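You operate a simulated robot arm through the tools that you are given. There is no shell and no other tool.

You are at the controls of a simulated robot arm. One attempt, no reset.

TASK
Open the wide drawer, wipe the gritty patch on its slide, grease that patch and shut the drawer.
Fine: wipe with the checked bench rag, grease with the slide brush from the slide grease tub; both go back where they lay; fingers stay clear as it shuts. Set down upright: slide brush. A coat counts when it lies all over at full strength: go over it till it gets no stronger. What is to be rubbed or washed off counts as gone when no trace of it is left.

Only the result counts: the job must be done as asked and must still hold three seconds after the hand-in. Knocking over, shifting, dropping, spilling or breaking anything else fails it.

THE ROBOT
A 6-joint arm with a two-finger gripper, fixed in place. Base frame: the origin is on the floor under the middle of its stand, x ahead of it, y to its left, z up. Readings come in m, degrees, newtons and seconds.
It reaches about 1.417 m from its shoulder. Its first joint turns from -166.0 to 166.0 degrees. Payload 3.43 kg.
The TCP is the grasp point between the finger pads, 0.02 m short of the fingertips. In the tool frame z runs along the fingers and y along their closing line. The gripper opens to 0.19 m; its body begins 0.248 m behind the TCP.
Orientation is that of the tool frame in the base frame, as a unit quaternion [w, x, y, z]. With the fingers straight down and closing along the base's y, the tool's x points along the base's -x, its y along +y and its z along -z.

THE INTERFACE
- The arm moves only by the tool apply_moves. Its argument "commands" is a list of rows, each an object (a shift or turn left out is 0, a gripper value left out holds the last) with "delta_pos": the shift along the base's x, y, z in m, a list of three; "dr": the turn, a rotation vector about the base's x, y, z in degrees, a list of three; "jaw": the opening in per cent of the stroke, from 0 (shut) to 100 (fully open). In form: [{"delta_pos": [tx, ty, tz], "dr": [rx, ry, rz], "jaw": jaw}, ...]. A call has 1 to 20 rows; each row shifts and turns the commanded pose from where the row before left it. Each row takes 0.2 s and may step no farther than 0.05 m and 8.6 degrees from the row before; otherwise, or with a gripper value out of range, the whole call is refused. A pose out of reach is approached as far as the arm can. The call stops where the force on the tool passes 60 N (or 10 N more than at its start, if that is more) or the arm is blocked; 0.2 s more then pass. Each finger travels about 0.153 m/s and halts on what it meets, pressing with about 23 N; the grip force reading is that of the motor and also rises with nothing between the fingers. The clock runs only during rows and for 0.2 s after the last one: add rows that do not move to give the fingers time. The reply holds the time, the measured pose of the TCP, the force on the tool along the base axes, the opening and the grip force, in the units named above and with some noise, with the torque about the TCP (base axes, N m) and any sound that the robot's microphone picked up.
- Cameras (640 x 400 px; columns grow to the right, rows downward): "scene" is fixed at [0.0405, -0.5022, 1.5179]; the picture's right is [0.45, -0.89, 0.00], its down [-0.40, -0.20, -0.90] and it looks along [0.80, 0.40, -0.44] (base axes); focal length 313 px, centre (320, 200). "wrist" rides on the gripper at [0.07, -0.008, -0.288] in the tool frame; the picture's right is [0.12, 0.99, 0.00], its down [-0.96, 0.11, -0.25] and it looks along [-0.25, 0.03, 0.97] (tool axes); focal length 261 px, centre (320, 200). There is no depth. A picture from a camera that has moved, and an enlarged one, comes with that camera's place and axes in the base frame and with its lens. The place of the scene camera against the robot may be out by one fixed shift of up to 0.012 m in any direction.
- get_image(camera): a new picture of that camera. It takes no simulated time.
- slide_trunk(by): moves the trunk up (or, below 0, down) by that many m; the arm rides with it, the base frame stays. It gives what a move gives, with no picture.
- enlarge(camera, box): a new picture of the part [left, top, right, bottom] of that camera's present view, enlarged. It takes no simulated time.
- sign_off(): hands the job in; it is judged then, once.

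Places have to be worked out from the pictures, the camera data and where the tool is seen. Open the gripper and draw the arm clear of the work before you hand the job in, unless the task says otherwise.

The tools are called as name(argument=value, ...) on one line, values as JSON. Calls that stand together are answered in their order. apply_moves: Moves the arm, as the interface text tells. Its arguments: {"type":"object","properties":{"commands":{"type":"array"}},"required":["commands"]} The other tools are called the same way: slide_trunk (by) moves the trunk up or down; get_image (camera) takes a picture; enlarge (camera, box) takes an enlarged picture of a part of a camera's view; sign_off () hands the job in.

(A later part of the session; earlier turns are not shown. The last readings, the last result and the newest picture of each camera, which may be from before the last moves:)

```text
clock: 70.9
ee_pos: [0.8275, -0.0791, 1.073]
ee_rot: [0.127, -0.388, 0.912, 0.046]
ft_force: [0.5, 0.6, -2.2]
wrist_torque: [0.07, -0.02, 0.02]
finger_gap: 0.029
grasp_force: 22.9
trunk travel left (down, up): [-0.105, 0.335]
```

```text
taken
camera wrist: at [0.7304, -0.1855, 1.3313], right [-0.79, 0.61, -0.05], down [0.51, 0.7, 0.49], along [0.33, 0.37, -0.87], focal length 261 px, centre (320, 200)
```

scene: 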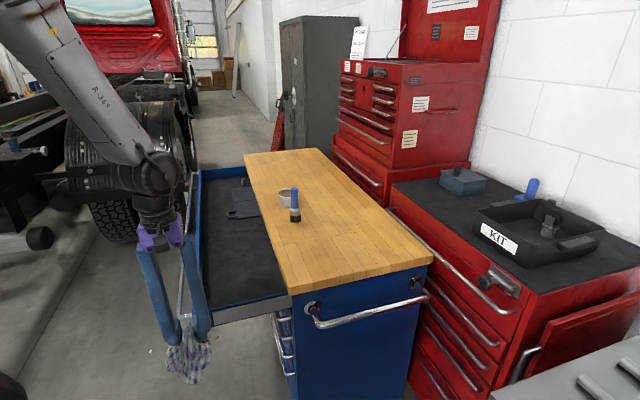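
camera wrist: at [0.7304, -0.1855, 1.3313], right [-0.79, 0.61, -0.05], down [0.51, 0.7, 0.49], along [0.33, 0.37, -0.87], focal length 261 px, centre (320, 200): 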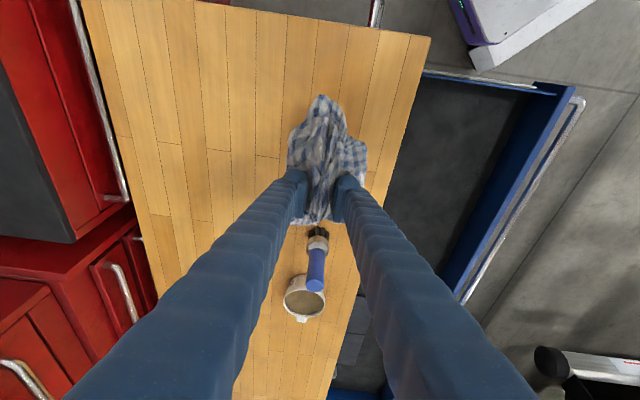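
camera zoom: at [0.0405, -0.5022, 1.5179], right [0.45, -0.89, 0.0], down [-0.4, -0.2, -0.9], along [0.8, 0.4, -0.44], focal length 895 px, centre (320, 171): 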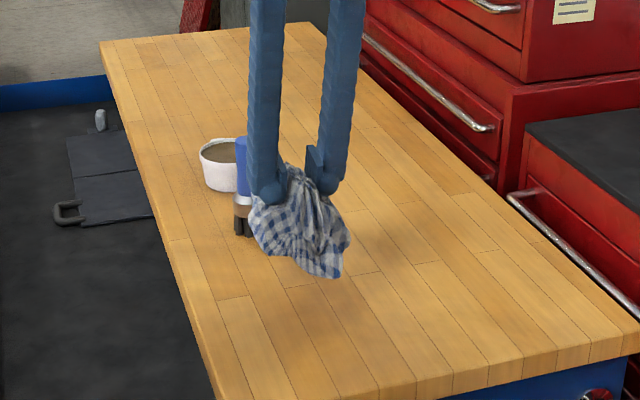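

The rag is level over the bench. I line up over the original grasp spot and descend to just above the table.

apply_moves(commands=[{"delta_pos": [0.0082, -0.003, -0.02]}, {"delta_pos": [0.0081, -0.0029, -0.03]}, {"delta_pos": [0, 0, -0.03]}, {"delta_pos": [0, 0, -0.015]}, {"delta_pos": [0, 0, 0]}])

enlarge(camera="scene", box=[265, 180, 365, 280])

get_image(camera="wrist")

```text
clock: 72.1
ee_pos: [0.8423, -0.0875, 0.9791]
ee_rot: [0.129, -0.388, 0.912, 0.046]
ft_force: [4.2, 4.4, 10.6]
wrist_torque: [-0.5, 0.46, -0.01]
finger_gap: 0.0287
grasp_force: 23.4
trunk travel left (down, up): [-0.105, 0.335]
```

```text
4.00 times, centred on (315, 230) of scene
camera zoom: at [0.0405, -0.5022, 1.5179], right [0.45, -0.89, 0.0], down [-0.4, -0.2, -0.9], along [0.8, 0.4, -0.44], focal length 1254 px, centre (340, 80)
```

zoom: 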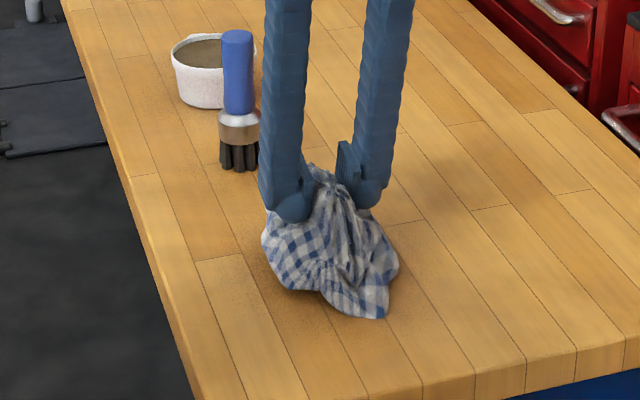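

```text
taken
camera wrist: at [0.7447, -0.1929, 1.2369], right [-0.79, 0.61, -0.05], down [0.51, 0.7, 0.49], along [0.34, 0.37, -0.87], focal length 261 px, centre (320, 200)
```

wrist: 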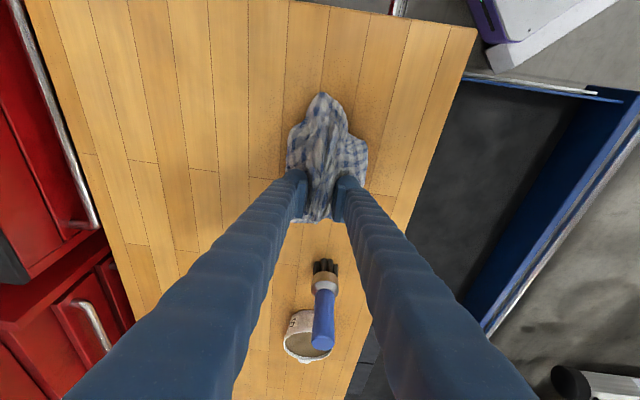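

The rag touches with its near end first (over-compensated tilt); its outline otherwise matches the original spot. I lift slightly, take out ~8° of tilt, and lower again.

apply_moves(commands=[{"delta_pos": [0, 0, 0.006]}, {"dr": [-2.83, 2.83, 0]}, {"dr": [-2.83, 2.83, 0]}, {"delta_pos": [0, 0, -0.008]}, {"delta_pos": [0, 0, 0]}])

enlarge(camera="scene", box=[265, 180, 365, 280])

```text
clock: 73.3
ee_pos: [0.8431, -0.0855, 0.9781]
ee_rot: [0.063, -0.39, 0.918, 0.02]
ft_force: [-0.8, 0.3, -1.7]
wrist_torque: [-0.02, -0.05, 0.02]
finger_gap: 0.0288
grasp_force: 23.5
trunk travel left (down, up): [-0.105, 0.335]
```

```text
4.00 times, centred on (315, 230) of scene
camera zoom: at [0.0405, -0.5022, 1.5179], right [0.45, -0.89, 0.0], down [-0.4, -0.2, -0.9], along [0.8, 0.4, -0.44], focal length 1254 px, centre (340, 80)
```

zoom: 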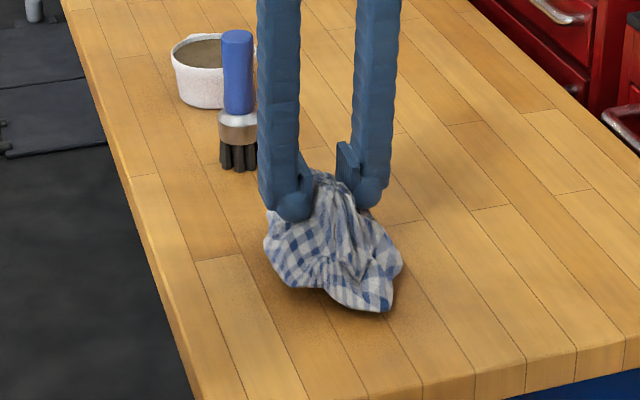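

Free again; I lower in small steps until the rag touches.

apply_moves(commands=[{"delta_pos": [0, 0, -0.005]}, {"delta_pos": [0, 0, 0]}])

apply_moves(commands=[{"delta_pos": [0, 0, -0.004]}, {"delta_pos": [0, 0, 0]}])

```text
clock: 73.9
ee_pos: [0.8432, -0.0859, 0.9716]
ee_rot: [0.063, -0.392, 0.918, 0.019]
ft_force: [0.5, -0.2, -0.6]
wrist_torque: [0.02, 0.03, -0.02]
finger_gap: 0.0287
grasp_force: 23.1
trunk travel left (down, up): [-0.105, 0.335]
```

```text
clock: 74.5
ee_pos: [0.8428, -0.0863, 0.968]
ee_rot: [0.063, -0.391, 0.918, 0.019]
ft_force: [-0.2, 0.5, -0.9]
wrist_torque: [0.01, -0.02, -0.02]
finger_gap: 0.0289
grasp_force: 23.0
trunk travel left (down, up): [-0.105, 0.335]
```

apply_moves(commands=[{"delta_pos": [0, 0, -0.004]}, {"delta_pos": [0, 0, 0]}])

enlarge(camera="scene", box=[265, 180, 365, 280])

```text
clock: 75.1
ee_pos: [0.8443, -0.0863, 0.9634]
ee_rot: [0.063, -0.391, 0.918, 0.019]
ft_force: [1.0, 1.7, 6.8]
wrist_torque: [-0.48, 0.49, -0.07]
finger_gap: 0.0289
grasp_force: 22.7
trunk travel left (down, up): [-0.105, 0.335]
```

```text
4.00 times, centred on (315, 230) of scene
camera zoom: at [0.0405, -0.5022, 1.5179], right [0.45, -0.89, 0.0], down [-0.4, -0.2, -0.9], along [0.8, 0.4, -0.44], focal length 1254 px, centre (340, 80)
```

zoom: 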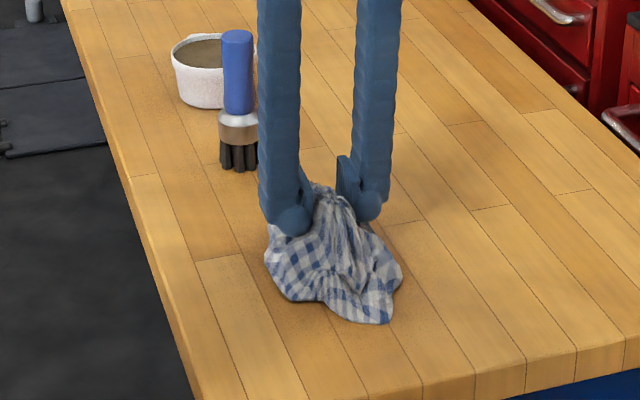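

Nearly flat and touching; outline is ~5 mm toward the robot from the original. I nudge +5 mm along u, settle, and open the jaws gradually.

apply_moves(commands=[{"delta_pos": [0, 0, 0.003]}, {"delta_pos": [0.0035, 0.0035, 0]}, {"delta_pos": [0, 0, -0.003]}, {"jaw": 17}, {"jaw": 20}, {"jaw": 25}, {"jaw": 35}, {"jaw": 50}, {"jaw": 65}, {"jaw": 65}])

enlarge(camera="scene", box=[265, 180, 365, 280])

get_image(camera="wrist")

```text
clock: 77.3
ee_pos: [0.8486, -0.0816, 0.9628]
ee_rot: [0.062, -0.392, 0.918, 0.02]
ft_force: [-0.8, 0.2, -0.1]
wrist_torque: [-0.02, -0.03, -0.01]
finger_gap: 0.1233
grasp_force: 0.1
trunk travel left (down, up): [-0.105, 0.335]
```

```text
4.00 times, centred on (315, 230) of scene
camera zoom: at [0.0405, -0.5022, 1.5179], right [0.45, -0.89, 0.0], down [-0.4, -0.2, -0.9], along [0.8, 0.4, -0.44], focal length 1254 px, centre (340, 80)
```

zoom: 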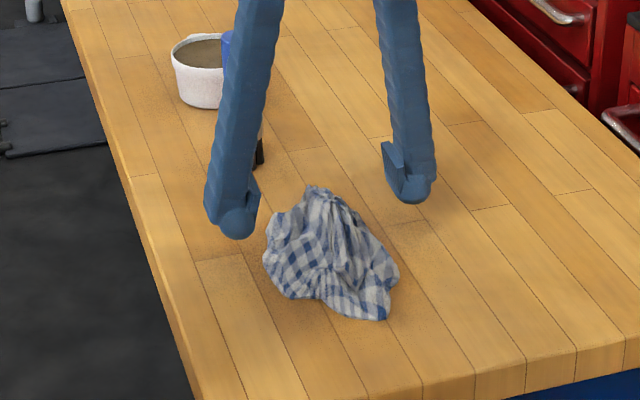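

```text
taken
camera wrist: at [0.7767, -0.1619, 1.2394], right [-0.8, 0.6, -0.03], down [0.55, 0.75, 0.37], along [0.24, 0.28, -0.93], focal length 261 px, centre (320, 200)
```

wrist: 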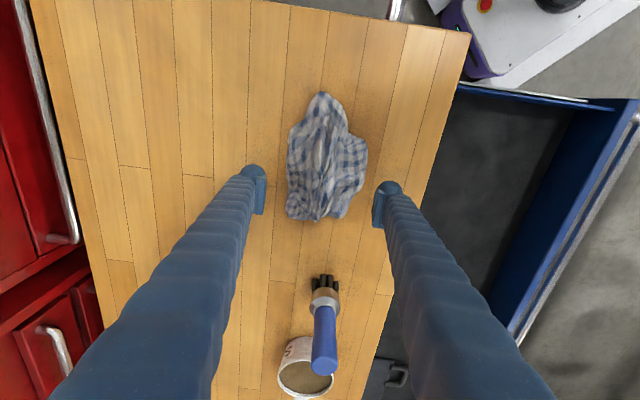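

The rag is back within a few millimetres of its original outline. Next the brush: I rise clear, re-level the tool, and move above the brush for a refined look.

apply_moves(commands=[{"delta_pos": [0, 0, 0.03]}, {"delta_pos": [0, 0, 0.045]}, {"delta_pos": [0, 0, 0.045]}, {"delta_pos": [0, 0, 0.045]}, {"delta_pos": [0, 0, 0.045], "dr": [-2.7, 2.7, 0]}, {"delta_pos": [0.01, 0.01, 0.03], "dr": [-2.7, 2.7, 0], "jaw": 50}, {"delta_pos": [0, 0, 0]}])

get_image(camera="wrist")

enlarge(camera="wrist", box=[260, 180, 380, 340])

enlarge(camera="scene", box=[255, 170, 345, 270])

```text
clock: 78.9
ee_pos: [0.8548, -0.0718, 1.2053]
ee_rot: [0.001, -0.392, 0.92, -0.007]
ft_force: [-0.8, 0.7, 0.9]
wrist_torque: [-0.14, -0.02, 0.0]
finger_gap: 0.0951
grasp_force: 0.0
trunk travel left (down, up): [-0.105, 0.335]
```

```text
taken
camera wrist: at [0.8113, -0.1245, 1.4923], right [-0.8, 0.6, -0.01], down [0.58, 0.78, 0.24], along [0.15, 0.19, -0.97], focal length 261 px, centre (320, 200)
```

wrist: 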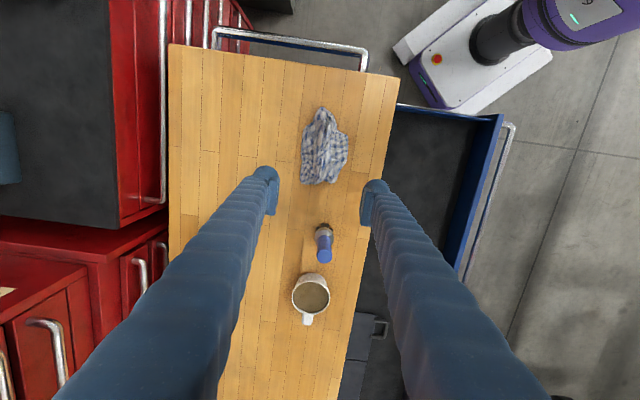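

```text
2.50 times, centred on (320, 260) of wrist
camera zoom: at [0.8113, -0.1245, 1.4923], right [-0.8, 0.6, -0.01], down [0.58, 0.78, 0.24], along [0.15, 0.19, -0.97], focal length 652 px, centre (320, 50)
```

zoom: 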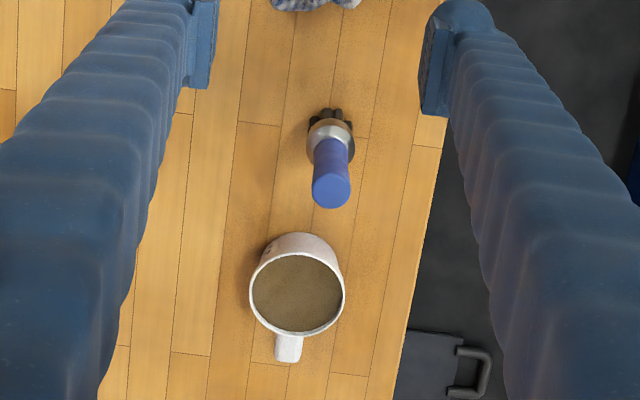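

```text
4.00 times, centred on (300, 220) of scene
camera zoom: at [0.0405, -0.5022, 1.5179], right [0.45, -0.89, 0.0], down [-0.4, -0.2, -0.9], along [0.8, 0.4, -0.44], focal length 1254 px, centre (400, 120)
```

zoom: 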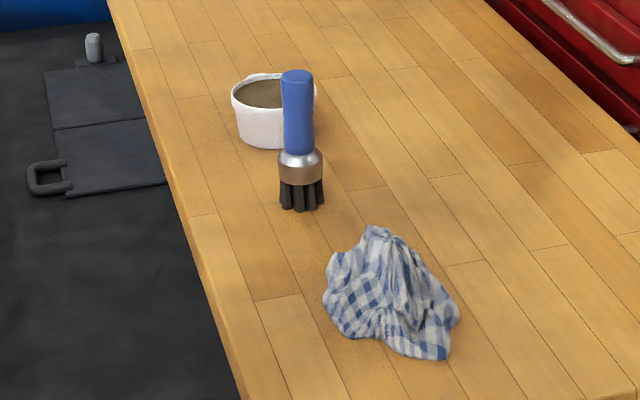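

The brush axis is at about (0.942, 0.052), handle z≈0.965–1.047; tub centre ≈(1.052, 0.146) with rim z≈0.967. I descend over the brush with the jaw half open and check centring.

apply_moves(commands=[{"delta_pos": [0.0291, 0.0413, 0]}, {"delta_pos": [0.0291, 0.0413, 0]}, {"delta_pos": [0.029, 0.0412, 0]}, {"delta_pos": [0, 0, -0.04]}, {"delta_pos": [0, 0, -0.04]}, {"delta_pos": [0, 0, -0.04]}, {"delta_pos": [0, 0, 0]}])

get_image(camera="wrist")

enlarge(camera="scene", box=[255, 160, 345, 240])

```text
refused: row 1 steps farther than a row can; nothing moved
```

```text
taken
camera wrist: at [0.8113, -0.1245, 1.4923], right [-0.8, 0.6, -0.01], down [0.58, 0.78, 0.24], along [0.15, 0.19, -0.97], focal length 261 px, centre (320, 200)
```

wrist: 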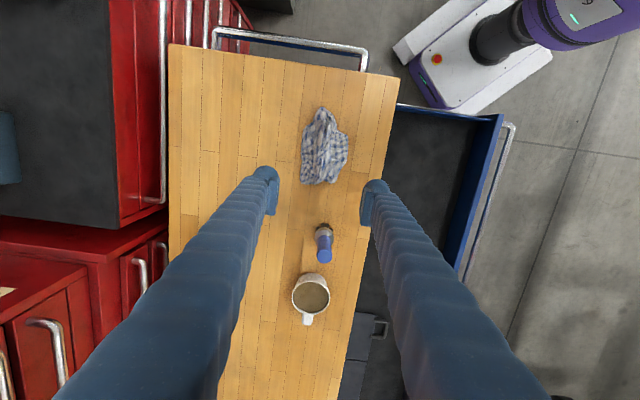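

```text
5.00 times, centred on (300, 200) of scene
camera zoom: at [0.0405, -0.5022, 1.5179], right [0.45, -0.89, 0.0], down [-0.4, -0.2, -0.9], along [0.8, 0.4, -0.44], focal length 1567 px, centre (420, 200)
```

zoom: 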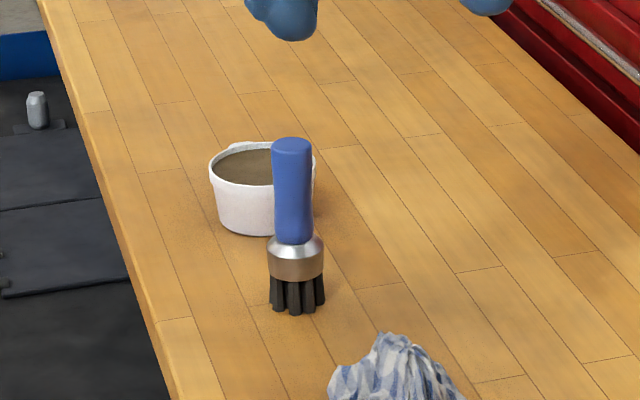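

The row step was slightly over the limit; I resend it in four smaller rows.

apply_moves(commands=[{"delta_pos": [0.0218, 0.031, 0]}, {"delta_pos": [0.0218, 0.031, 0]}, {"delta_pos": [0.0218, 0.0309, 0]}, {"delta_pos": [0.0218, 0.0309, 0]}, {"delta_pos": [0, 0, -0.04]}, {"delta_pos": [0, 0, -0.04]}, {"delta_pos": [0, 0, -0.04]}, {"delta_pos": [0, 0, 0]}])

get_image(camera="wrist")

enlarge(camera="scene", box=[255, 140, 345, 240])

```text
clock: 80.7
ee_pos: [0.9133, 0.0528, 1.0708]
ee_rot: [0.002, -0.393, 0.92, -0.007]
ft_force: [0.6, -0.1, 0.2]
wrist_torque: [-0.02, -0.11, -0.01]
finger_gap: 0.0951
grasp_force: 0.1
out of reach, approached as far as the arm can: row 3, 4
trunk travel left (down, up): [-0.105, 0.335]
```

```text
taken
camera wrist: at [0.8693, -0.0007, 1.3583], right [-0.8, 0.6, -0.01], down [0.58, 0.78, 0.24], along [0.16, 0.19, -0.97], focal length 261 px, centre (320, 200)
```

wrist: 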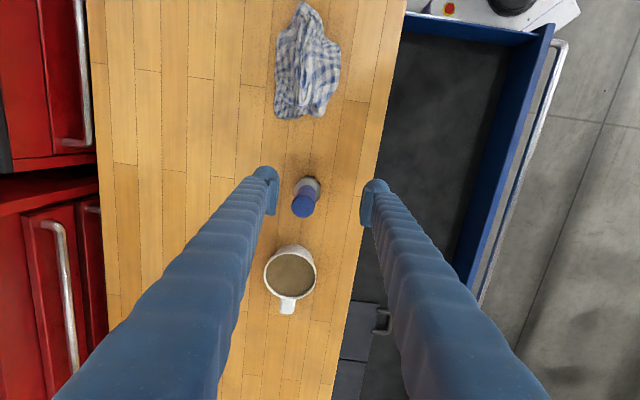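

```text
4.00 times, centred on (300, 190) of scene
camera zoom: at [0.0405, -0.5022, 1.5179], right [0.45, -0.89, 0.0], down [-0.4, -0.2, -0.9], along [0.8, 0.4, -0.44], focal length 1254 px, centre (400, 240)
```

zoom: 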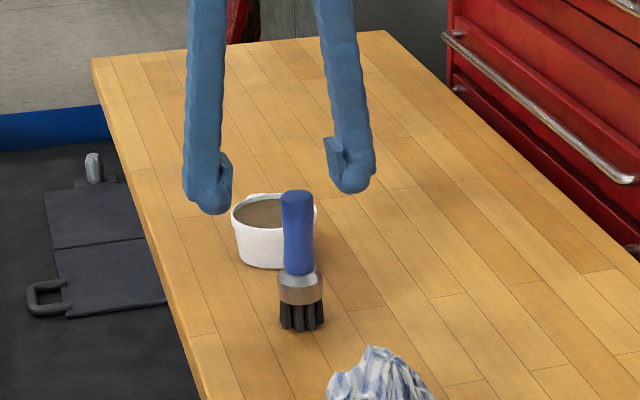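

With the trunk lowered, the far side of the bench is at the reach limit when high. I raise the trunk 0.25 m for the brush and tub work.

slide_trunk(by=0.25)

apply_moves(commands=[{"delta_pos": [0.0145, 0, -0.04]}, {"delta_pos": [0.0145, 0, -0.04]}, {"delta_pos": [0, 0, -0.04]}, {"delta_pos": [0, 0, -0.04]}, {"delta_pos": [0, 0, -0.04]}, {"delta_pos": [0, 0, -0.03]}, {"delta_pos": [0, 0, 0]}])

get_image(camera="wrist")

```text
clock: 83.3
ee_pos: [0.915, 0.0514, 1.3196]
ee_rot: [0.0, -0.393, 0.92, -0.006]
ft_force: [0.0, 0.0, -0.3]
wrist_torque: [0.02, 0.06, 0.0]
finger_gap: 0.0948
grasp_force: 0.0
trunk travel left (down, up): [-0.355, 0.085]
```

```text
clock: 84.9
ee_pos: [0.9462, 0.0551, 1.0932]
ee_rot: [0.002, -0.392, 0.92, -0.005]
ft_force: [0.0, -0.5, -0.3]
wrist_torque: [0.01, -0.05, 0.02]
finger_gap: 0.0949
grasp_force: 0.1
trunk travel left (down, up): [-0.355, 0.085]
```

```text
taken
camera wrist: at [0.901, 0.002, 1.3803], right [-0.8, 0.6, -0.01], down [0.58, 0.78, 0.24], along [0.16, 0.19, -0.97], focal length 261 px, centre (320, 200)
```

wrist: 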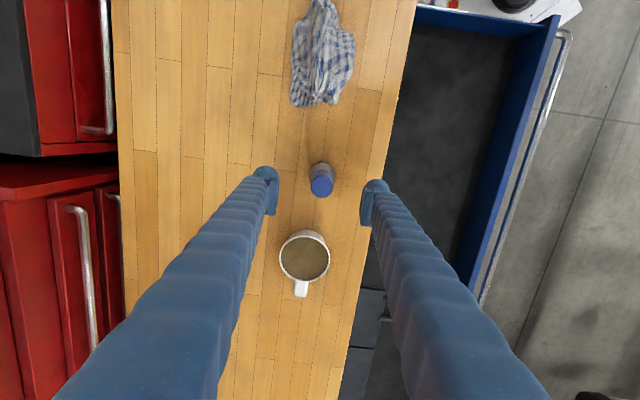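

Brush axis measured at (0.942, 0.053), well inside the open jaws. I centre on it and descend to grip the handle at z≈1.01.

apply_moves(commands=[{"delta_pos": [-0.004, -0.002, -0.025]}, {"delta_pos": [0, 0, -0.03]}, {"delta_pos": [0, 0, -0.028]}, {"delta_pos": [0, 0, 0]}, {"delta_pos": [0, 0, 0]}])

get_image(camera="wrist")

enlarge(camera="scene", box=[255, 160, 335, 240])

```text
clock: 86.1
ee_pos: [0.9418, 0.0514, 1.0094]
ee_rot: [0.0, -0.393, 0.92, -0.006]
ft_force: [0.0, -0.4, 0.0]
wrist_torque: [-0.01, 0.0, -0.01]
finger_gap: 0.095
grasp_force: 0.0
trunk travel left (down, up): [-0.355, 0.085]
```

```text
taken
camera wrist: at [0.8977, -0.0014, 1.2962], right [-0.8, 0.6, -0.01], down [0.58, 0.78, 0.24], along [0.15, 0.19, -0.97], focal length 261 px, centre (320, 200)
```

wrist: 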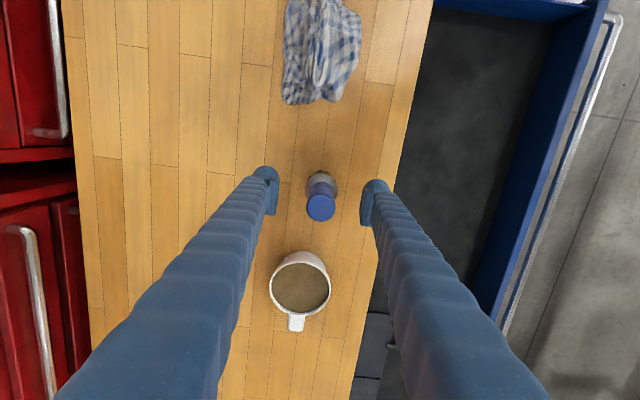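

```text
5.00 times, centred on (295, 200) of scene
camera zoom: at [0.0405, -0.5022, 1.5179], right [0.45, -0.89, 0.0], down [-0.4, -0.2, -0.9], along [0.8, 0.4, -0.44], focal length 1567 px, centre (445, 200)
```

zoom: 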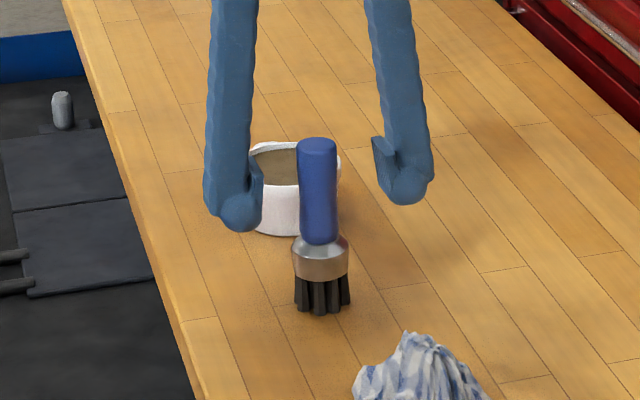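

The brush is centred between the pads to about 1 mm. I close gradually on the handle.

apply_moves(commands=[{"jaw": 25}, {"jaw": 18}, {"jaw": 15}, {"jaw": 12}, {"jaw": 8}, {"jaw": 0}, {"jaw": 0}])

enlarge(camera="scene", box=[255, 160, 335, 240])

```text
clock: 87.7
ee_pos: [0.9396, 0.0521, 1.01]
ee_rot: [0.001, -0.393, 0.92, -0.005]
ft_force: [-0.7, 1.0, 0.5]
wrist_torque: [0.02, 0.02, 0.02]
finger_gap: 0.0287
grasp_force: 23.3
trunk travel left (down, up): [-0.355, 0.085]
```

```text
5.00 times, centred on (295, 200) of scene
camera zoom: at [0.0405, -0.5022, 1.5179], right [0.45, -0.89, 0.0], down [-0.4, -0.2, -0.9], along [0.8, 0.4, -0.44], focal length 1567 px, centre (445, 200)
```

zoom: 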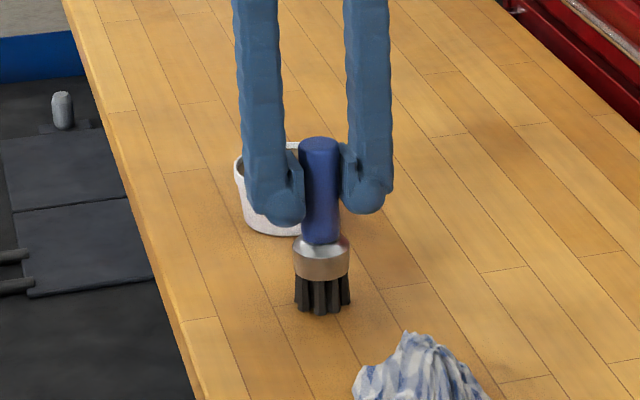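

The brush handle is held (28.7 mm). I lift it 0.10 m and move it above the tub.

apply_moves(commands=[{"delta_pos": [0, 0, 0.01]}, {"delta_pos": [0, 0, 0.03]}, {"delta_pos": [0, 0, 0.03]}, {"delta_pos": [0, 0, 0.04]}, {"delta_pos": [0.028, 0.0235, 0]}, {"delta_pos": [0.028, 0.0235, 0]}, {"delta_pos": [0.028, 0.0235, 0]}, {"delta_pos": [0.028, 0.0235, 0]}, {"delta_pos": [0, 0, 0]}])

get_image(camera="wrist")

enlarge(camera="scene", box=[245, 140, 345, 230])

```text
clock: 89.7
ee_pos: [1.0176, 0.1272, 1.1103]
ee_rot: [-0.001, -0.392, 0.92, -0.006]
ft_force: [0.5, -0.5, -4.0]
wrist_torque: [0.0, 0.23, 0.01]
finger_gap: 0.0288
grasp_force: 22.8
out of reach, approached as far as the arm can: row 7, 8
trunk travel left (down, up): [-0.355, 0.085]
```

```text
taken
camera wrist: at [0.9751, 0.0744, 1.3988], right [-0.8, 0.6, -0.01], down [0.58, 0.78, 0.24], along [0.15, 0.19, -0.97], focal length 261 px, centre (320, 200)
```

wrist: 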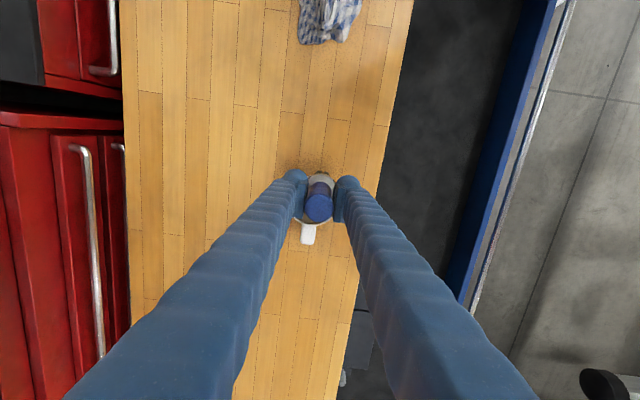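

```text
4.44 times, centred on (295, 185) of scene
camera zoom: at [0.0405, -0.5022, 1.5179], right [0.45, -0.89, 0.0], down [-0.4, -0.2, -0.9], along [0.8, 0.4, -0.44], focal length 1393 px, centre (431, 267)
```

zoom: 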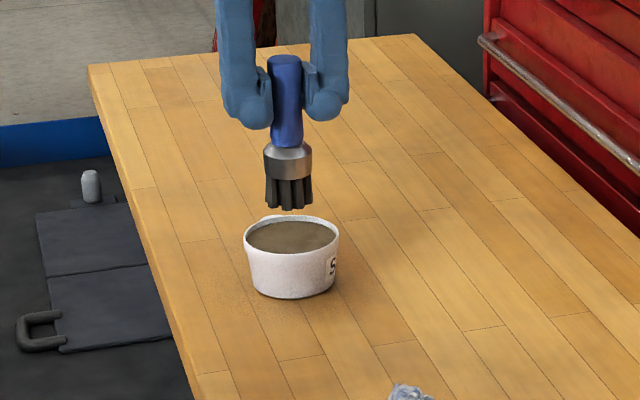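

The hover point is slightly out of reach at this trunk height, so I raise the trunk the remaining 0.085 m and continue toward the tub centre while lowering a bit.

slide_trunk(by=0.085)

apply_moves(commands=[{"delta_pos": [0, 0, -0.03]}, {"delta_pos": [0, 0, -0.03]}, {"delta_pos": [0.014, 0.008, -0.02]}, {"delta_pos": [0.014, 0.008, 0]}, {"delta_pos": [0.006, 0.004, 0]}, {"delta_pos": [0, 0, 0]}])

get_image(camera="wrist")

enlarge(camera="scene", box=[245, 140, 345, 230])

```text
clock: 90.9
ee_pos: [1.0173, 0.1279, 1.1997]
ee_rot: [0.001, -0.392, 0.92, -0.005]
ft_force: [0.5, -0.7, -2.5]
wrist_torque: [-0.02, 0.01, 0.01]
finger_gap: 0.0288
grasp_force: 23.3
trunk travel left (down, up): [-0.44, 0.0]
```

```text
clock: 92.3
ee_pos: [1.0238, 0.1409, 1.1203]
ee_rot: [0.002, -0.392, 0.92, -0.006]
ft_force: [-0.7, 0.7, -2.8]
wrist_torque: [-0.06, -0.09, 0.02]
finger_gap: 0.0286
grasp_force: 23.7
out of reach, approached as far as the arm can: row 3, 4, 5
trunk travel left (down, up): [-0.44, 0.0]
```

```text
taken
camera wrist: at [0.9792, 0.0878, 1.4072], right [-0.8, 0.6, -0.01], down [0.58, 0.78, 0.24], along [0.16, 0.19, -0.97], focal length 261 px, centre (320, 200)
```

wrist: 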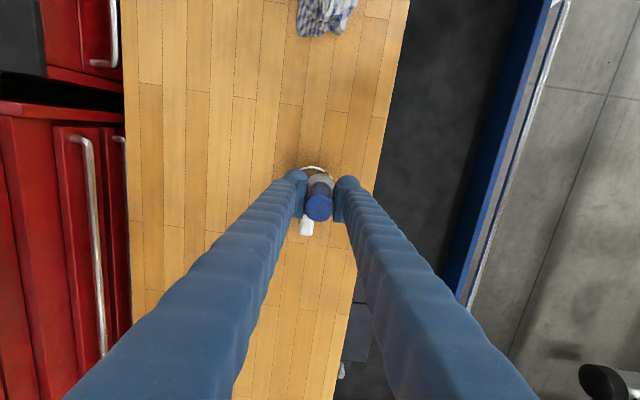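

```text
4.44 times, centred on (295, 185) of scene
camera zoom: at [0.0405, -0.5022, 1.5179], right [0.45, -0.89, 0.0], down [-0.4, -0.2, -0.9], along [0.8, 0.4, -0.44], focal length 1393 px, centre (431, 267)
```

zoom: 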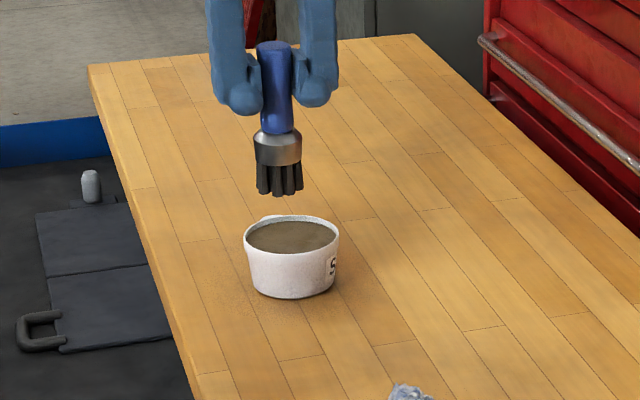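

The vertical tool tops out at ~1.036 m radius, and the tub centre is at ~1.06 m, so I tilt the tool ~10° outward to reach it, then re-check the pose.

apply_moves(commands=[{"dr": [0.7, -4.95, 0]}, {"dr": [0.7, -4.95, 0]}, {"delta_pos": [0.005, 0.0015, 0]}, {"delta_pos": [0.005, 0.0015, 0]}, {"delta_pos": [0, 0, 0]}])

get_image(camera="wrist")

enlarge(camera="scene", box=[245, 140, 345, 230])

```text
clock: 93.5
ee_pos: [1.0342, 0.1432, 1.1171]
ee_rot: [0.085, -0.391, 0.916, -0.028]
ft_force: [-0.4, -0.4, -2.7]
wrist_torque: [-0.01, 0.07, 0.0]
finger_gap: 0.0286
grasp_force: 22.7
trunk travel left (down, up): [-0.44, 0.0]
```

```text
taken
camera wrist: at [0.9408, 0.0831, 1.391], right [-0.79, 0.6, -0.13], down [0.53, 0.77, 0.36], along [0.32, 0.21, -0.92], focal length 261 px, centre (320, 200)
```

wrist: 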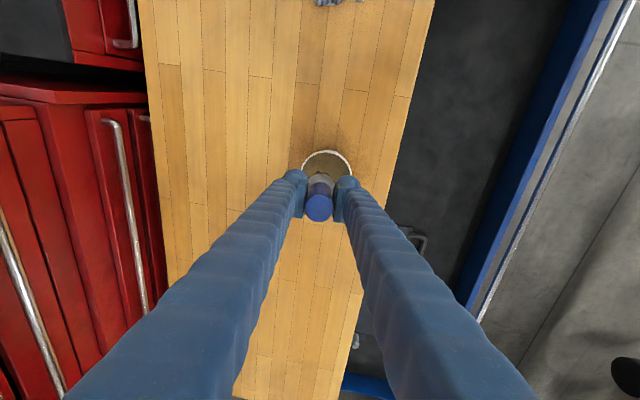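

```text
4.44 times, centred on (295, 185) of scene
camera zoom: at [0.0405, -0.5022, 1.5179], right [0.45, -0.89, 0.0], down [-0.4, -0.2, -0.9], along [0.8, 0.4, -0.44], focal length 1393 px, centre (431, 267)
```

zoom: 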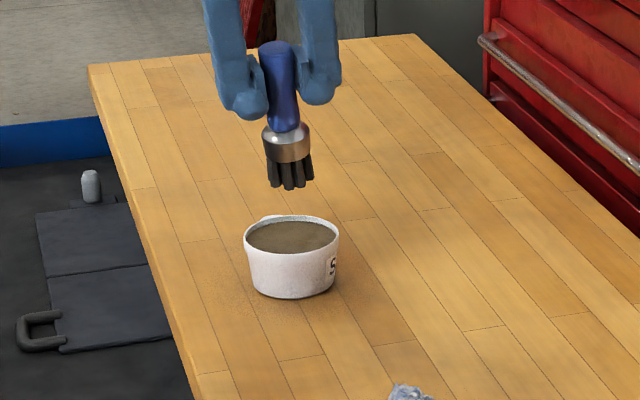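

The bristle tips are right over the tub centre. I lower to the rim level first and verify.

apply_moves(commands=[{"delta_pos": [0, 0.003, -0.025]}, {"delta_pos": [0, 0, -0.025]}, {"delta_pos": [0, 0, 0]}])

enlarge(camera="scene", box=[255, 160, 325, 220])

enlarge(camera="wrist", box=[270, 130, 370, 240])

```text
clock: 94.3
ee_pos: [1.0345, 0.1463, 1.0663]
ee_rot: [0.085, -0.39, 0.916, -0.029]
ft_force: [1.5, -1.0, -2.2]
wrist_torque: [0.01, 0.06, -0.01]
finger_gap: 0.0288
grasp_force: 23.1
trunk travel left (down, up): [-0.44, 0.0]
```

```text
6.67 times, centred on (290, 190) of scene
camera zoom: at [0.0405, -0.5022, 1.5179], right [0.45, -0.89, 0.0], down [-0.4, -0.2, -0.9], along [0.8, 0.4, -0.44], focal length 2089 px, centre (520, 267)
```

zoom: 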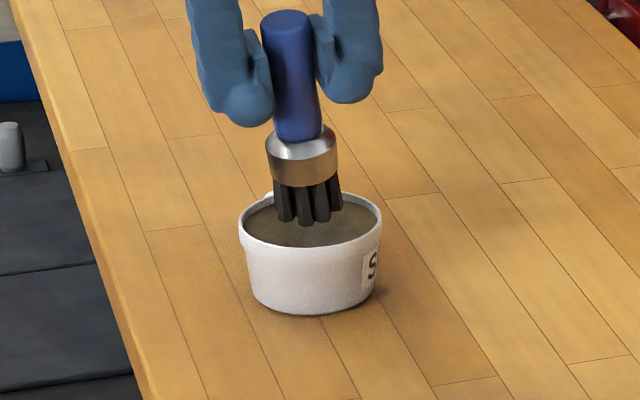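

```text
3.64 times, centred on (320, 185) of wrist
camera zoom: at [0.9402, 0.0862, 1.3408], right [-0.79, 0.6, -0.13], down [0.53, 0.77, 0.36], along [0.32, 0.21, -0.92], focal length 948 px, centre (320, 254)
```

zoom: 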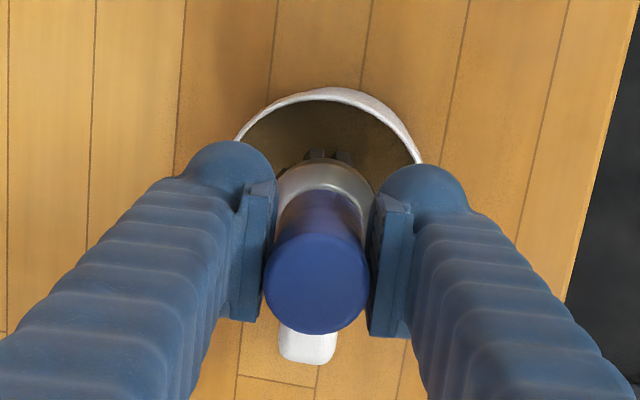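

The bristles are centred inside the rim. I lower 2 cm into the grease and check force and view.

apply_moves(commands=[{"delta_pos": [0, 0, -0.01]}, {"delta_pos": [0, 0, -0.01]}, {"delta_pos": [0, 0, 0]}])

enlarge(camera="scene", box=[255, 160, 325, 220])

```text
clock: 95.1
ee_pos: [1.0339, 0.1454, 1.0511]
ee_rot: [0.087, -0.39, 0.916, -0.028]
ft_force: [4.1, 1.4, 19.1]
wrist_torque: [0.28, -0.26, 0.0]
finger_gap: 0.0289
grasp_force: 22.3
trunk travel left (down, up): [-0.44, 0.0]
```

```text
6.67 times, centred on (290, 190) of scene
camera zoom: at [0.0405, -0.5022, 1.5179], right [0.45, -0.89, 0.0], down [-0.4, -0.2, -0.9], along [0.8, 0.4, -0.44], focal length 2089 px, centre (520, 267)
```

zoom: 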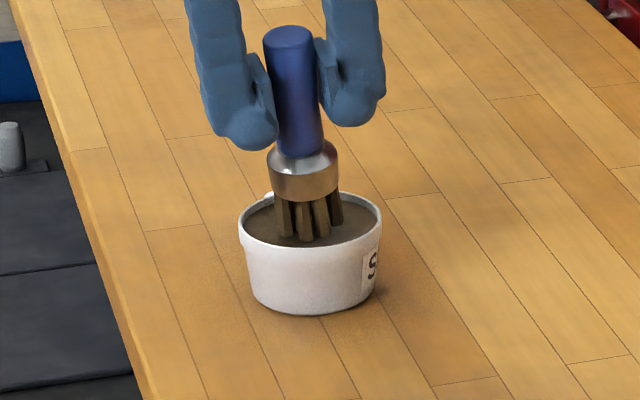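

The bristles have turned grease-brown – loaded – and press on the grease at 19 N. I lift straight up out of the tub.

apply_moves(commands=[{"delta_pos": [0, 0, 0.015]}, {"delta_pos": [0, 0, 0.03]}, {"delta_pos": [0, 0, 0.03]}, {"delta_pos": [0, 0, 0]}])

enlarge(camera="scene", box=[245, 140, 345, 230])

```text
clock: 96.1
ee_pos: [1.0351, 0.1435, 1.1245]
ee_rot: [0.085, -0.39, 0.917, -0.028]
ft_force: [0.1, 0.5, -2.1]
wrist_torque: [-0.02, 0.02, 0.0]
finger_gap: 0.0289
grasp_force: 23.1
trunk travel left (down, up): [-0.44, 0.0]
```

```text
4.44 times, centred on (295, 185) of scene
camera zoom: at [0.0405, -0.5022, 1.5179], right [0.45, -0.89, 0.0], down [-0.4, -0.2, -0.9], along [0.8, 0.4, -0.44], focal length 1393 px, centre (431, 267)
```

zoom: 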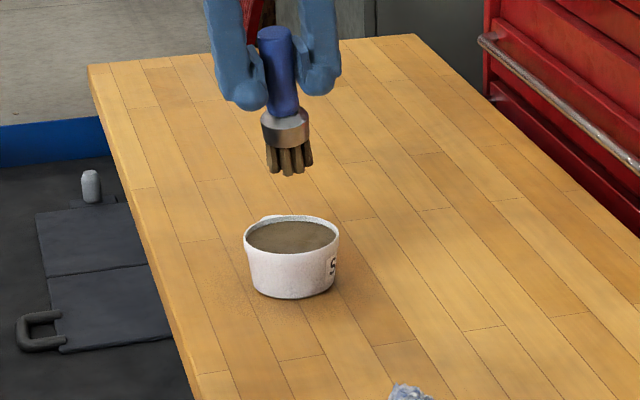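

Brush is loaded. I carry it at safe height back over the bench to the spot in front of the slide (robot side), restoring the vertical tool on the way.

apply_moves(commands=[{"delta_pos": [-0.0377, -0.0145, 0.015], "dr": [-0.7, 4.95, 0]}, {"delta_pos": [-0.0377, -0.0145, 0.015], "dr": [-0.7, 4.95, 0]}, {"delta_pos": [-0.0377, -0.0145, 0.015]}, {"delta_pos": [-0.0377, -0.0145, 0.015]}, {"delta_pos": [-0.0377, -0.0145, 0]}, {"delta_pos": [-0.0377, -0.0145, 0]}, {"delta_pos": [-0.0377, -0.0145, 0]}, {"delta_pos": [-0.0377, -0.0145, 0]}, {"delta_pos": [-0.0377, -0.0145, 0]}, {"delta_pos": [-0.0377, -0.0145, 0]}, {"delta_pos": [-0.0377, -0.0145, 0]}, {"delta_pos": [-0.0377, -0.0145, 0]}, {"delta_pos": [-0.0377, -0.0145, 0]}, {"delta_pos": [-0.0377, -0.0145, 0]}, {"delta_pos": [-0.0377, -0.0145, 0]}, {"delta_pos": [0, 0, 0]}])

get_image(camera="wrist")

get_image(camera="scene")

```text
clock: 99.5
ee_pos: [0.4691, -0.0763, 1.1821]
ee_rot: [0.001, -0.392, 0.92, -0.006]
ft_force: [0.8, -0.5, -3.1]
wrist_torque: [-0.07, 0.06, -0.02]
finger_gap: 0.0288
grasp_force: 22.4
trunk travel left (down, up): [-0.44, 0.0]
```

```text
taken
camera wrist: at [0.4256, -0.1285, 1.4695], right [-0.8, 0.6, -0.01], down [0.58, 0.78, 0.24], along [0.15, 0.19, -0.97], focal length 261 px, centre (320, 200)
```

wrist: 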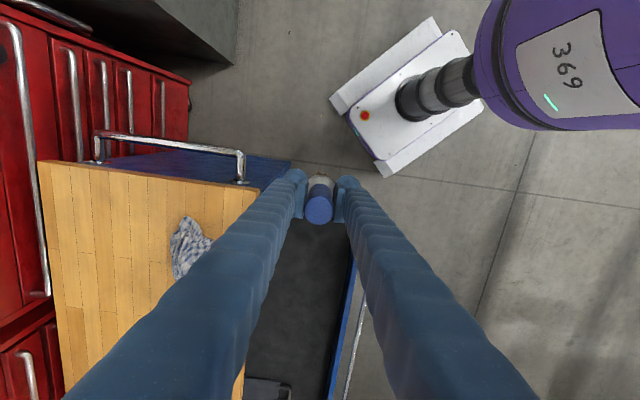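

```text
taken
```

scene: 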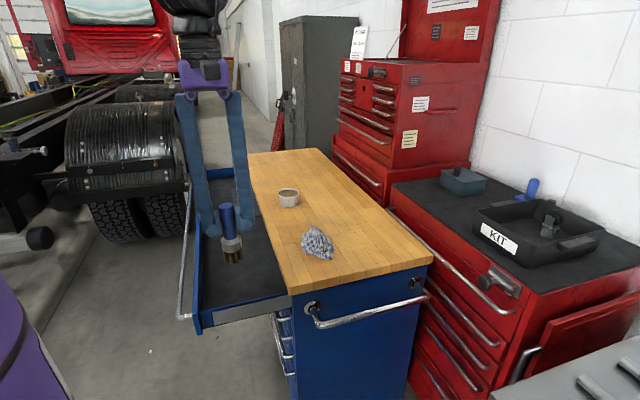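

Now in front of the slide. I raise the arm 7 cm, then lower the trunk 0.365 m so the brush ends near slide height with the arm in a comfortable fold.

apply_moves(commands=[{"delta_pos": [0, 0, 0.035]}, {"delta_pos": [0, 0, 0.035]}, {"delta_pos": [0, 0, 0]}])

slide_trunk(by=-0.365)

get_image(camera="wrist")

get_image(camera="scene")

```text
clock: 100.3
ee_pos: [0.4698, -0.073, 1.2511]
ee_rot: [0.001, -0.392, 0.92, -0.005]
ft_force: [-0.1, -0.1, -3.6]
wrist_torque: [0.01, 0.06, -0.01]
finger_gap: 0.0286
grasp_force: 23.3
trunk travel left (down, up): [-0.44, 0.0]
```

```text
clock: 103.8
ee_pos: [0.4682, -0.0731, 0.8872]
ee_rot: [0.001, -0.393, 0.92, -0.005]
ft_force: [-0.2, 0.4, -2.0]
wrist_torque: [-0.03, 0.0, 0.01]
finger_gap: 0.0289
grasp_force: 22.6
trunk travel left (down, up): [-0.075, 0.365]
```

```text
taken
camera wrist: at [0.4234, -0.1264, 1.1748], right [-0.8, 0.6, -0.01], down [0.58, 0.78, 0.24], along [0.16, 0.19, -0.97], focal length 261 px, centre (320, 200)
```

wrist: 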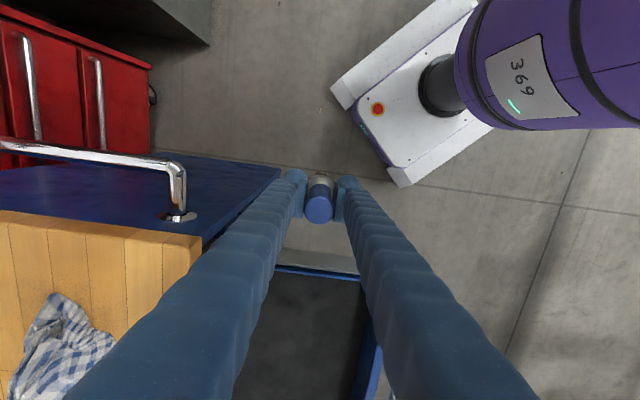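

```text
taken
```

scene: 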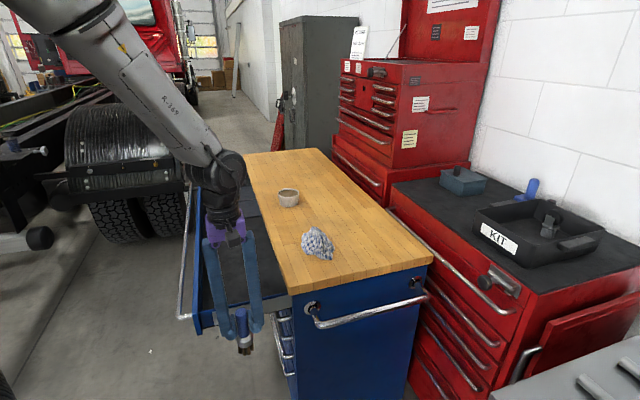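

Good pose. I tilt 15° toward the slide so the bristle tips lead, and check that the arm accepts it.

apply_moves(commands=[{"delta_pos": [0.007, 0.007, 0.005], "dr": [5.3, -5.3, 0]}, {"delta_pos": [0.007, 0.007, 0.005], "dr": [5.3, -5.3, 0]}, {"delta_pos": [0, 0, 0]}])

get_image(camera="wrist")

enlarge(camera="scene", box=[180, 260, 310, 360])

```text
clock: 104.6
ee_pos: [0.4815, -0.0596, 0.8976]
ee_rot: [0.122, -0.388, 0.913, 0.044]
ft_force: [0.1, -1.0, -2.1]
wrist_torque: [0.05, 0.05, -0.01]
finger_gap: 0.0285
grasp_force: 23.1
trunk travel left (down, up): [-0.075, 0.365]
```

```text
taken
camera wrist: at [0.3865, -0.1641, 1.157], right [-0.79, 0.61, -0.05], down [0.51, 0.71, 0.49], along [0.33, 0.36, -0.87], focal length 261 px, centre (320, 200)
```

wrist: 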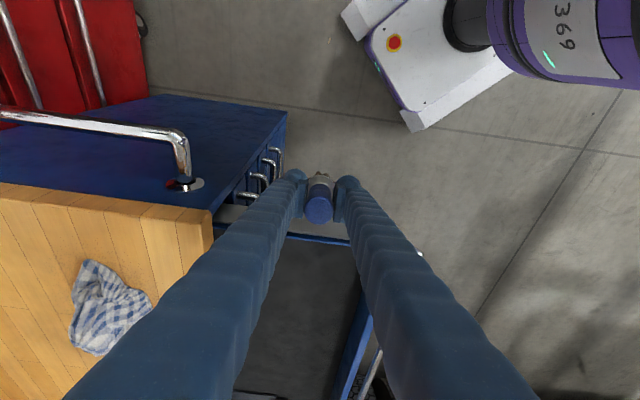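

```text
4.00 times, centred on (245, 310) of scene
camera zoom: at [0.0405, -0.5022, 1.5179], right [0.45, -0.89, 0.0], down [-0.4, -0.2, -0.9], along [0.8, 0.4, -0.44], focal length 1254 px, centre (620, -240)
```

zoom: 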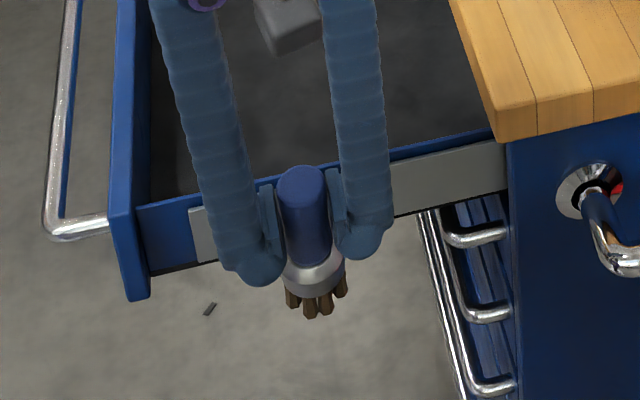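

Accepted. I try another 7.5° of tilt for better tip contact.

apply_moves(commands=[{"delta_pos": [0.0035, 0.0035, 0.003], "dr": [5.3, -5.3, 0]}, {"delta_pos": [0.0035, 0.0035, 0.003], "dr": [3.5, -3.5, 0]}, {"delta_pos": [0, 0, 0]}])

get_image(camera="wrist")

```text
clock: 105.4
ee_pos: [0.4885, -0.0527, 0.9025]
ee_rot: [0.223, -0.379, 0.894, 0.083]
ft_force: [-0.6, -0.5, -2.0]
wrist_torque: [0.02, 0.03, 0.05]
finger_gap: 0.0287
grasp_force: 23.0
trunk travel left (down, up): [-0.075, 0.365]
```

```text
taken
camera wrist: at [0.356, -0.1943, 1.1258], right [-0.78, 0.62, -0.07], down [0.43, 0.62, 0.66], along [0.45, 0.49, -0.75], focal length 261 px, centre (320, 200)
```

wrist: 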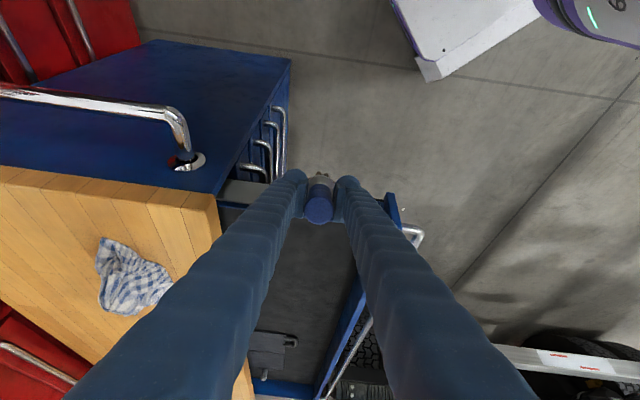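

Tilt is now ~28° and still fine; I take it to about 37°.

apply_moves(commands=[{"delta_pos": [0, 0, 0], "dr": [3.3, -3.3, 0]}, {"delta_pos": [0, 0, 0], "dr": [3.3, -3.3, 0]}, {"delta_pos": [0, 0, 0]}])

get_image(camera="wrist")

enlarge(camera="scene", box=[180, 260, 310, 360])

```text
clock: 106.2
ee_pos: [0.4968, -0.0579, 0.9074]
ee_rot: [0.292, -0.371, 0.874, 0.113]
ft_force: [0.1, -1.2, -3.0]
wrist_torque: [0.08, 0.07, 0.05]
finger_gap: 0.0288
grasp_force: 22.8
out of reach, approached as far as the arm can: row 2
trunk travel left (down, up): [-0.075, 0.365]
```

```text
taken
camera wrist: at [0.3407, -0.225, 1.0955], right [-0.78, 0.62, -0.09], down [0.34, 0.54, 0.77], along [0.53, 0.57, -0.63], focal length 261 px, centre (320, 200)
```

wrist: 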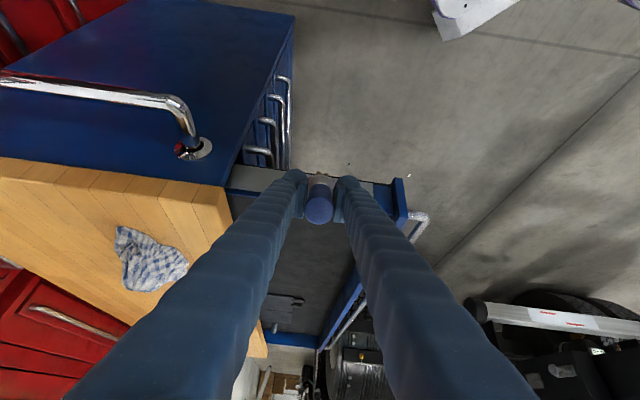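

```text
4.00 times, centred on (245, 310) of scene
camera zoom: at [0.0405, -0.5022, 1.5179], right [0.45, -0.89, 0.0], down [-0.4, -0.2, -0.9], along [0.8, 0.4, -0.44], focal length 1254 px, centre (620, -240)
```

zoom: 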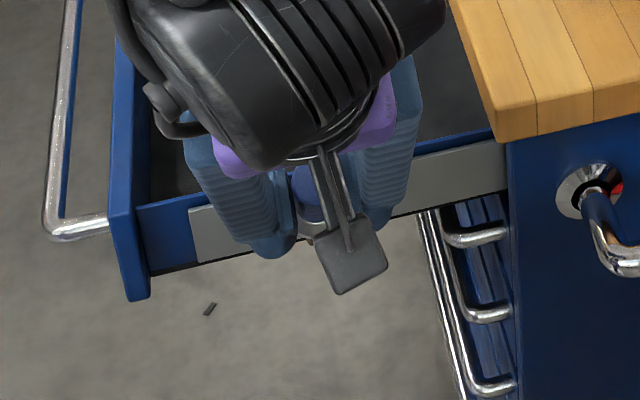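

36° is the limit, so I ease back to ~30° for margin, then advance toward the face in small steps watching force.

apply_moves(commands=[{"delta_pos": [0, 0, -0.005], "dr": [-4.4, 4.4, 0]}, {"delta_pos": [0.0071, 0.0071, 0]}, {"delta_pos": [0.0035, 0.0035, 0]}, {"delta_pos": [0, 0, 0]}])

get_image(camera="wrist")

enlarge(camera="scene", box=[180, 260, 310, 360])

```text
clock: 107.2
ee_pos: [0.507, -0.0475, 0.9023]
ee_rot: [0.245, -0.376, 0.888, 0.093]
ft_force: [0.0, -0.8, -2.3]
wrist_torque: [-0.02, 0.09, -0.01]
finger_gap: 0.0289
grasp_force: 22.7
trunk travel left (down, up): [-0.075, 0.365]
```

```text
taken
camera wrist: at [0.3647, -0.1976, 1.1141], right [-0.78, 0.62, -0.08], down [0.4, 0.59, 0.7], along [0.48, 0.51, -0.71], focal length 261 px, centre (320, 200)
```

wrist: 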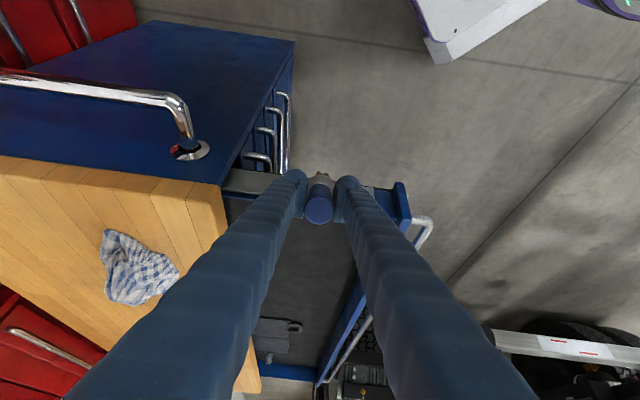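

```text
4.00 times, centred on (245, 310) of scene
camera zoom: at [0.0405, -0.5022, 1.5179], right [0.45, -0.89, 0.0], down [-0.4, -0.2, -0.9], along [0.8, 0.4, -0.44], focal length 1254 px, centre (620, -240)
```

zoom: 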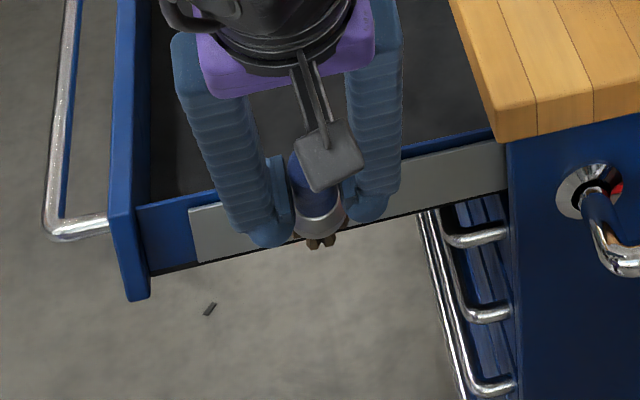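

The tips are about 5 mm from the face by my estimate. I advance in 2–3 mm steps.

apply_moves(commands=[{"delta_pos": [0.0021, 0.0021, 0]}, {"delta_pos": [0.0021, 0.0021, 0]}, {"delta_pos": [0, 0, 0]}])

apply_moves(commands=[{"delta_pos": [0.0021, 0.0021, 0]}, {"delta_pos": [0, 0, 0]}])

```text
clock: 108.0
ee_pos: [0.5083, -0.0441, 0.9017]
ee_rot: [0.245, -0.377, 0.888, 0.093]
ft_force: [-8.3, -8.9, 2.7]
wrist_torque: [-0.38, 0.44, -0.02]
finger_gap: 0.0287
grasp_force: 22.7
trunk travel left (down, up): [-0.075, 0.365]
```

```text
clock: 108.6
ee_pos: [0.5113, -0.0424, 0.9018]
ee_rot: [0.246, -0.377, 0.888, 0.094]
ft_force: [-7.8, -6.2, 2.0]
wrist_torque: [-0.39, 0.39, 0.02]
finger_gap: 0.0287
grasp_force: 22.9
trunk travel left (down, up): [-0.075, 0.365]
```

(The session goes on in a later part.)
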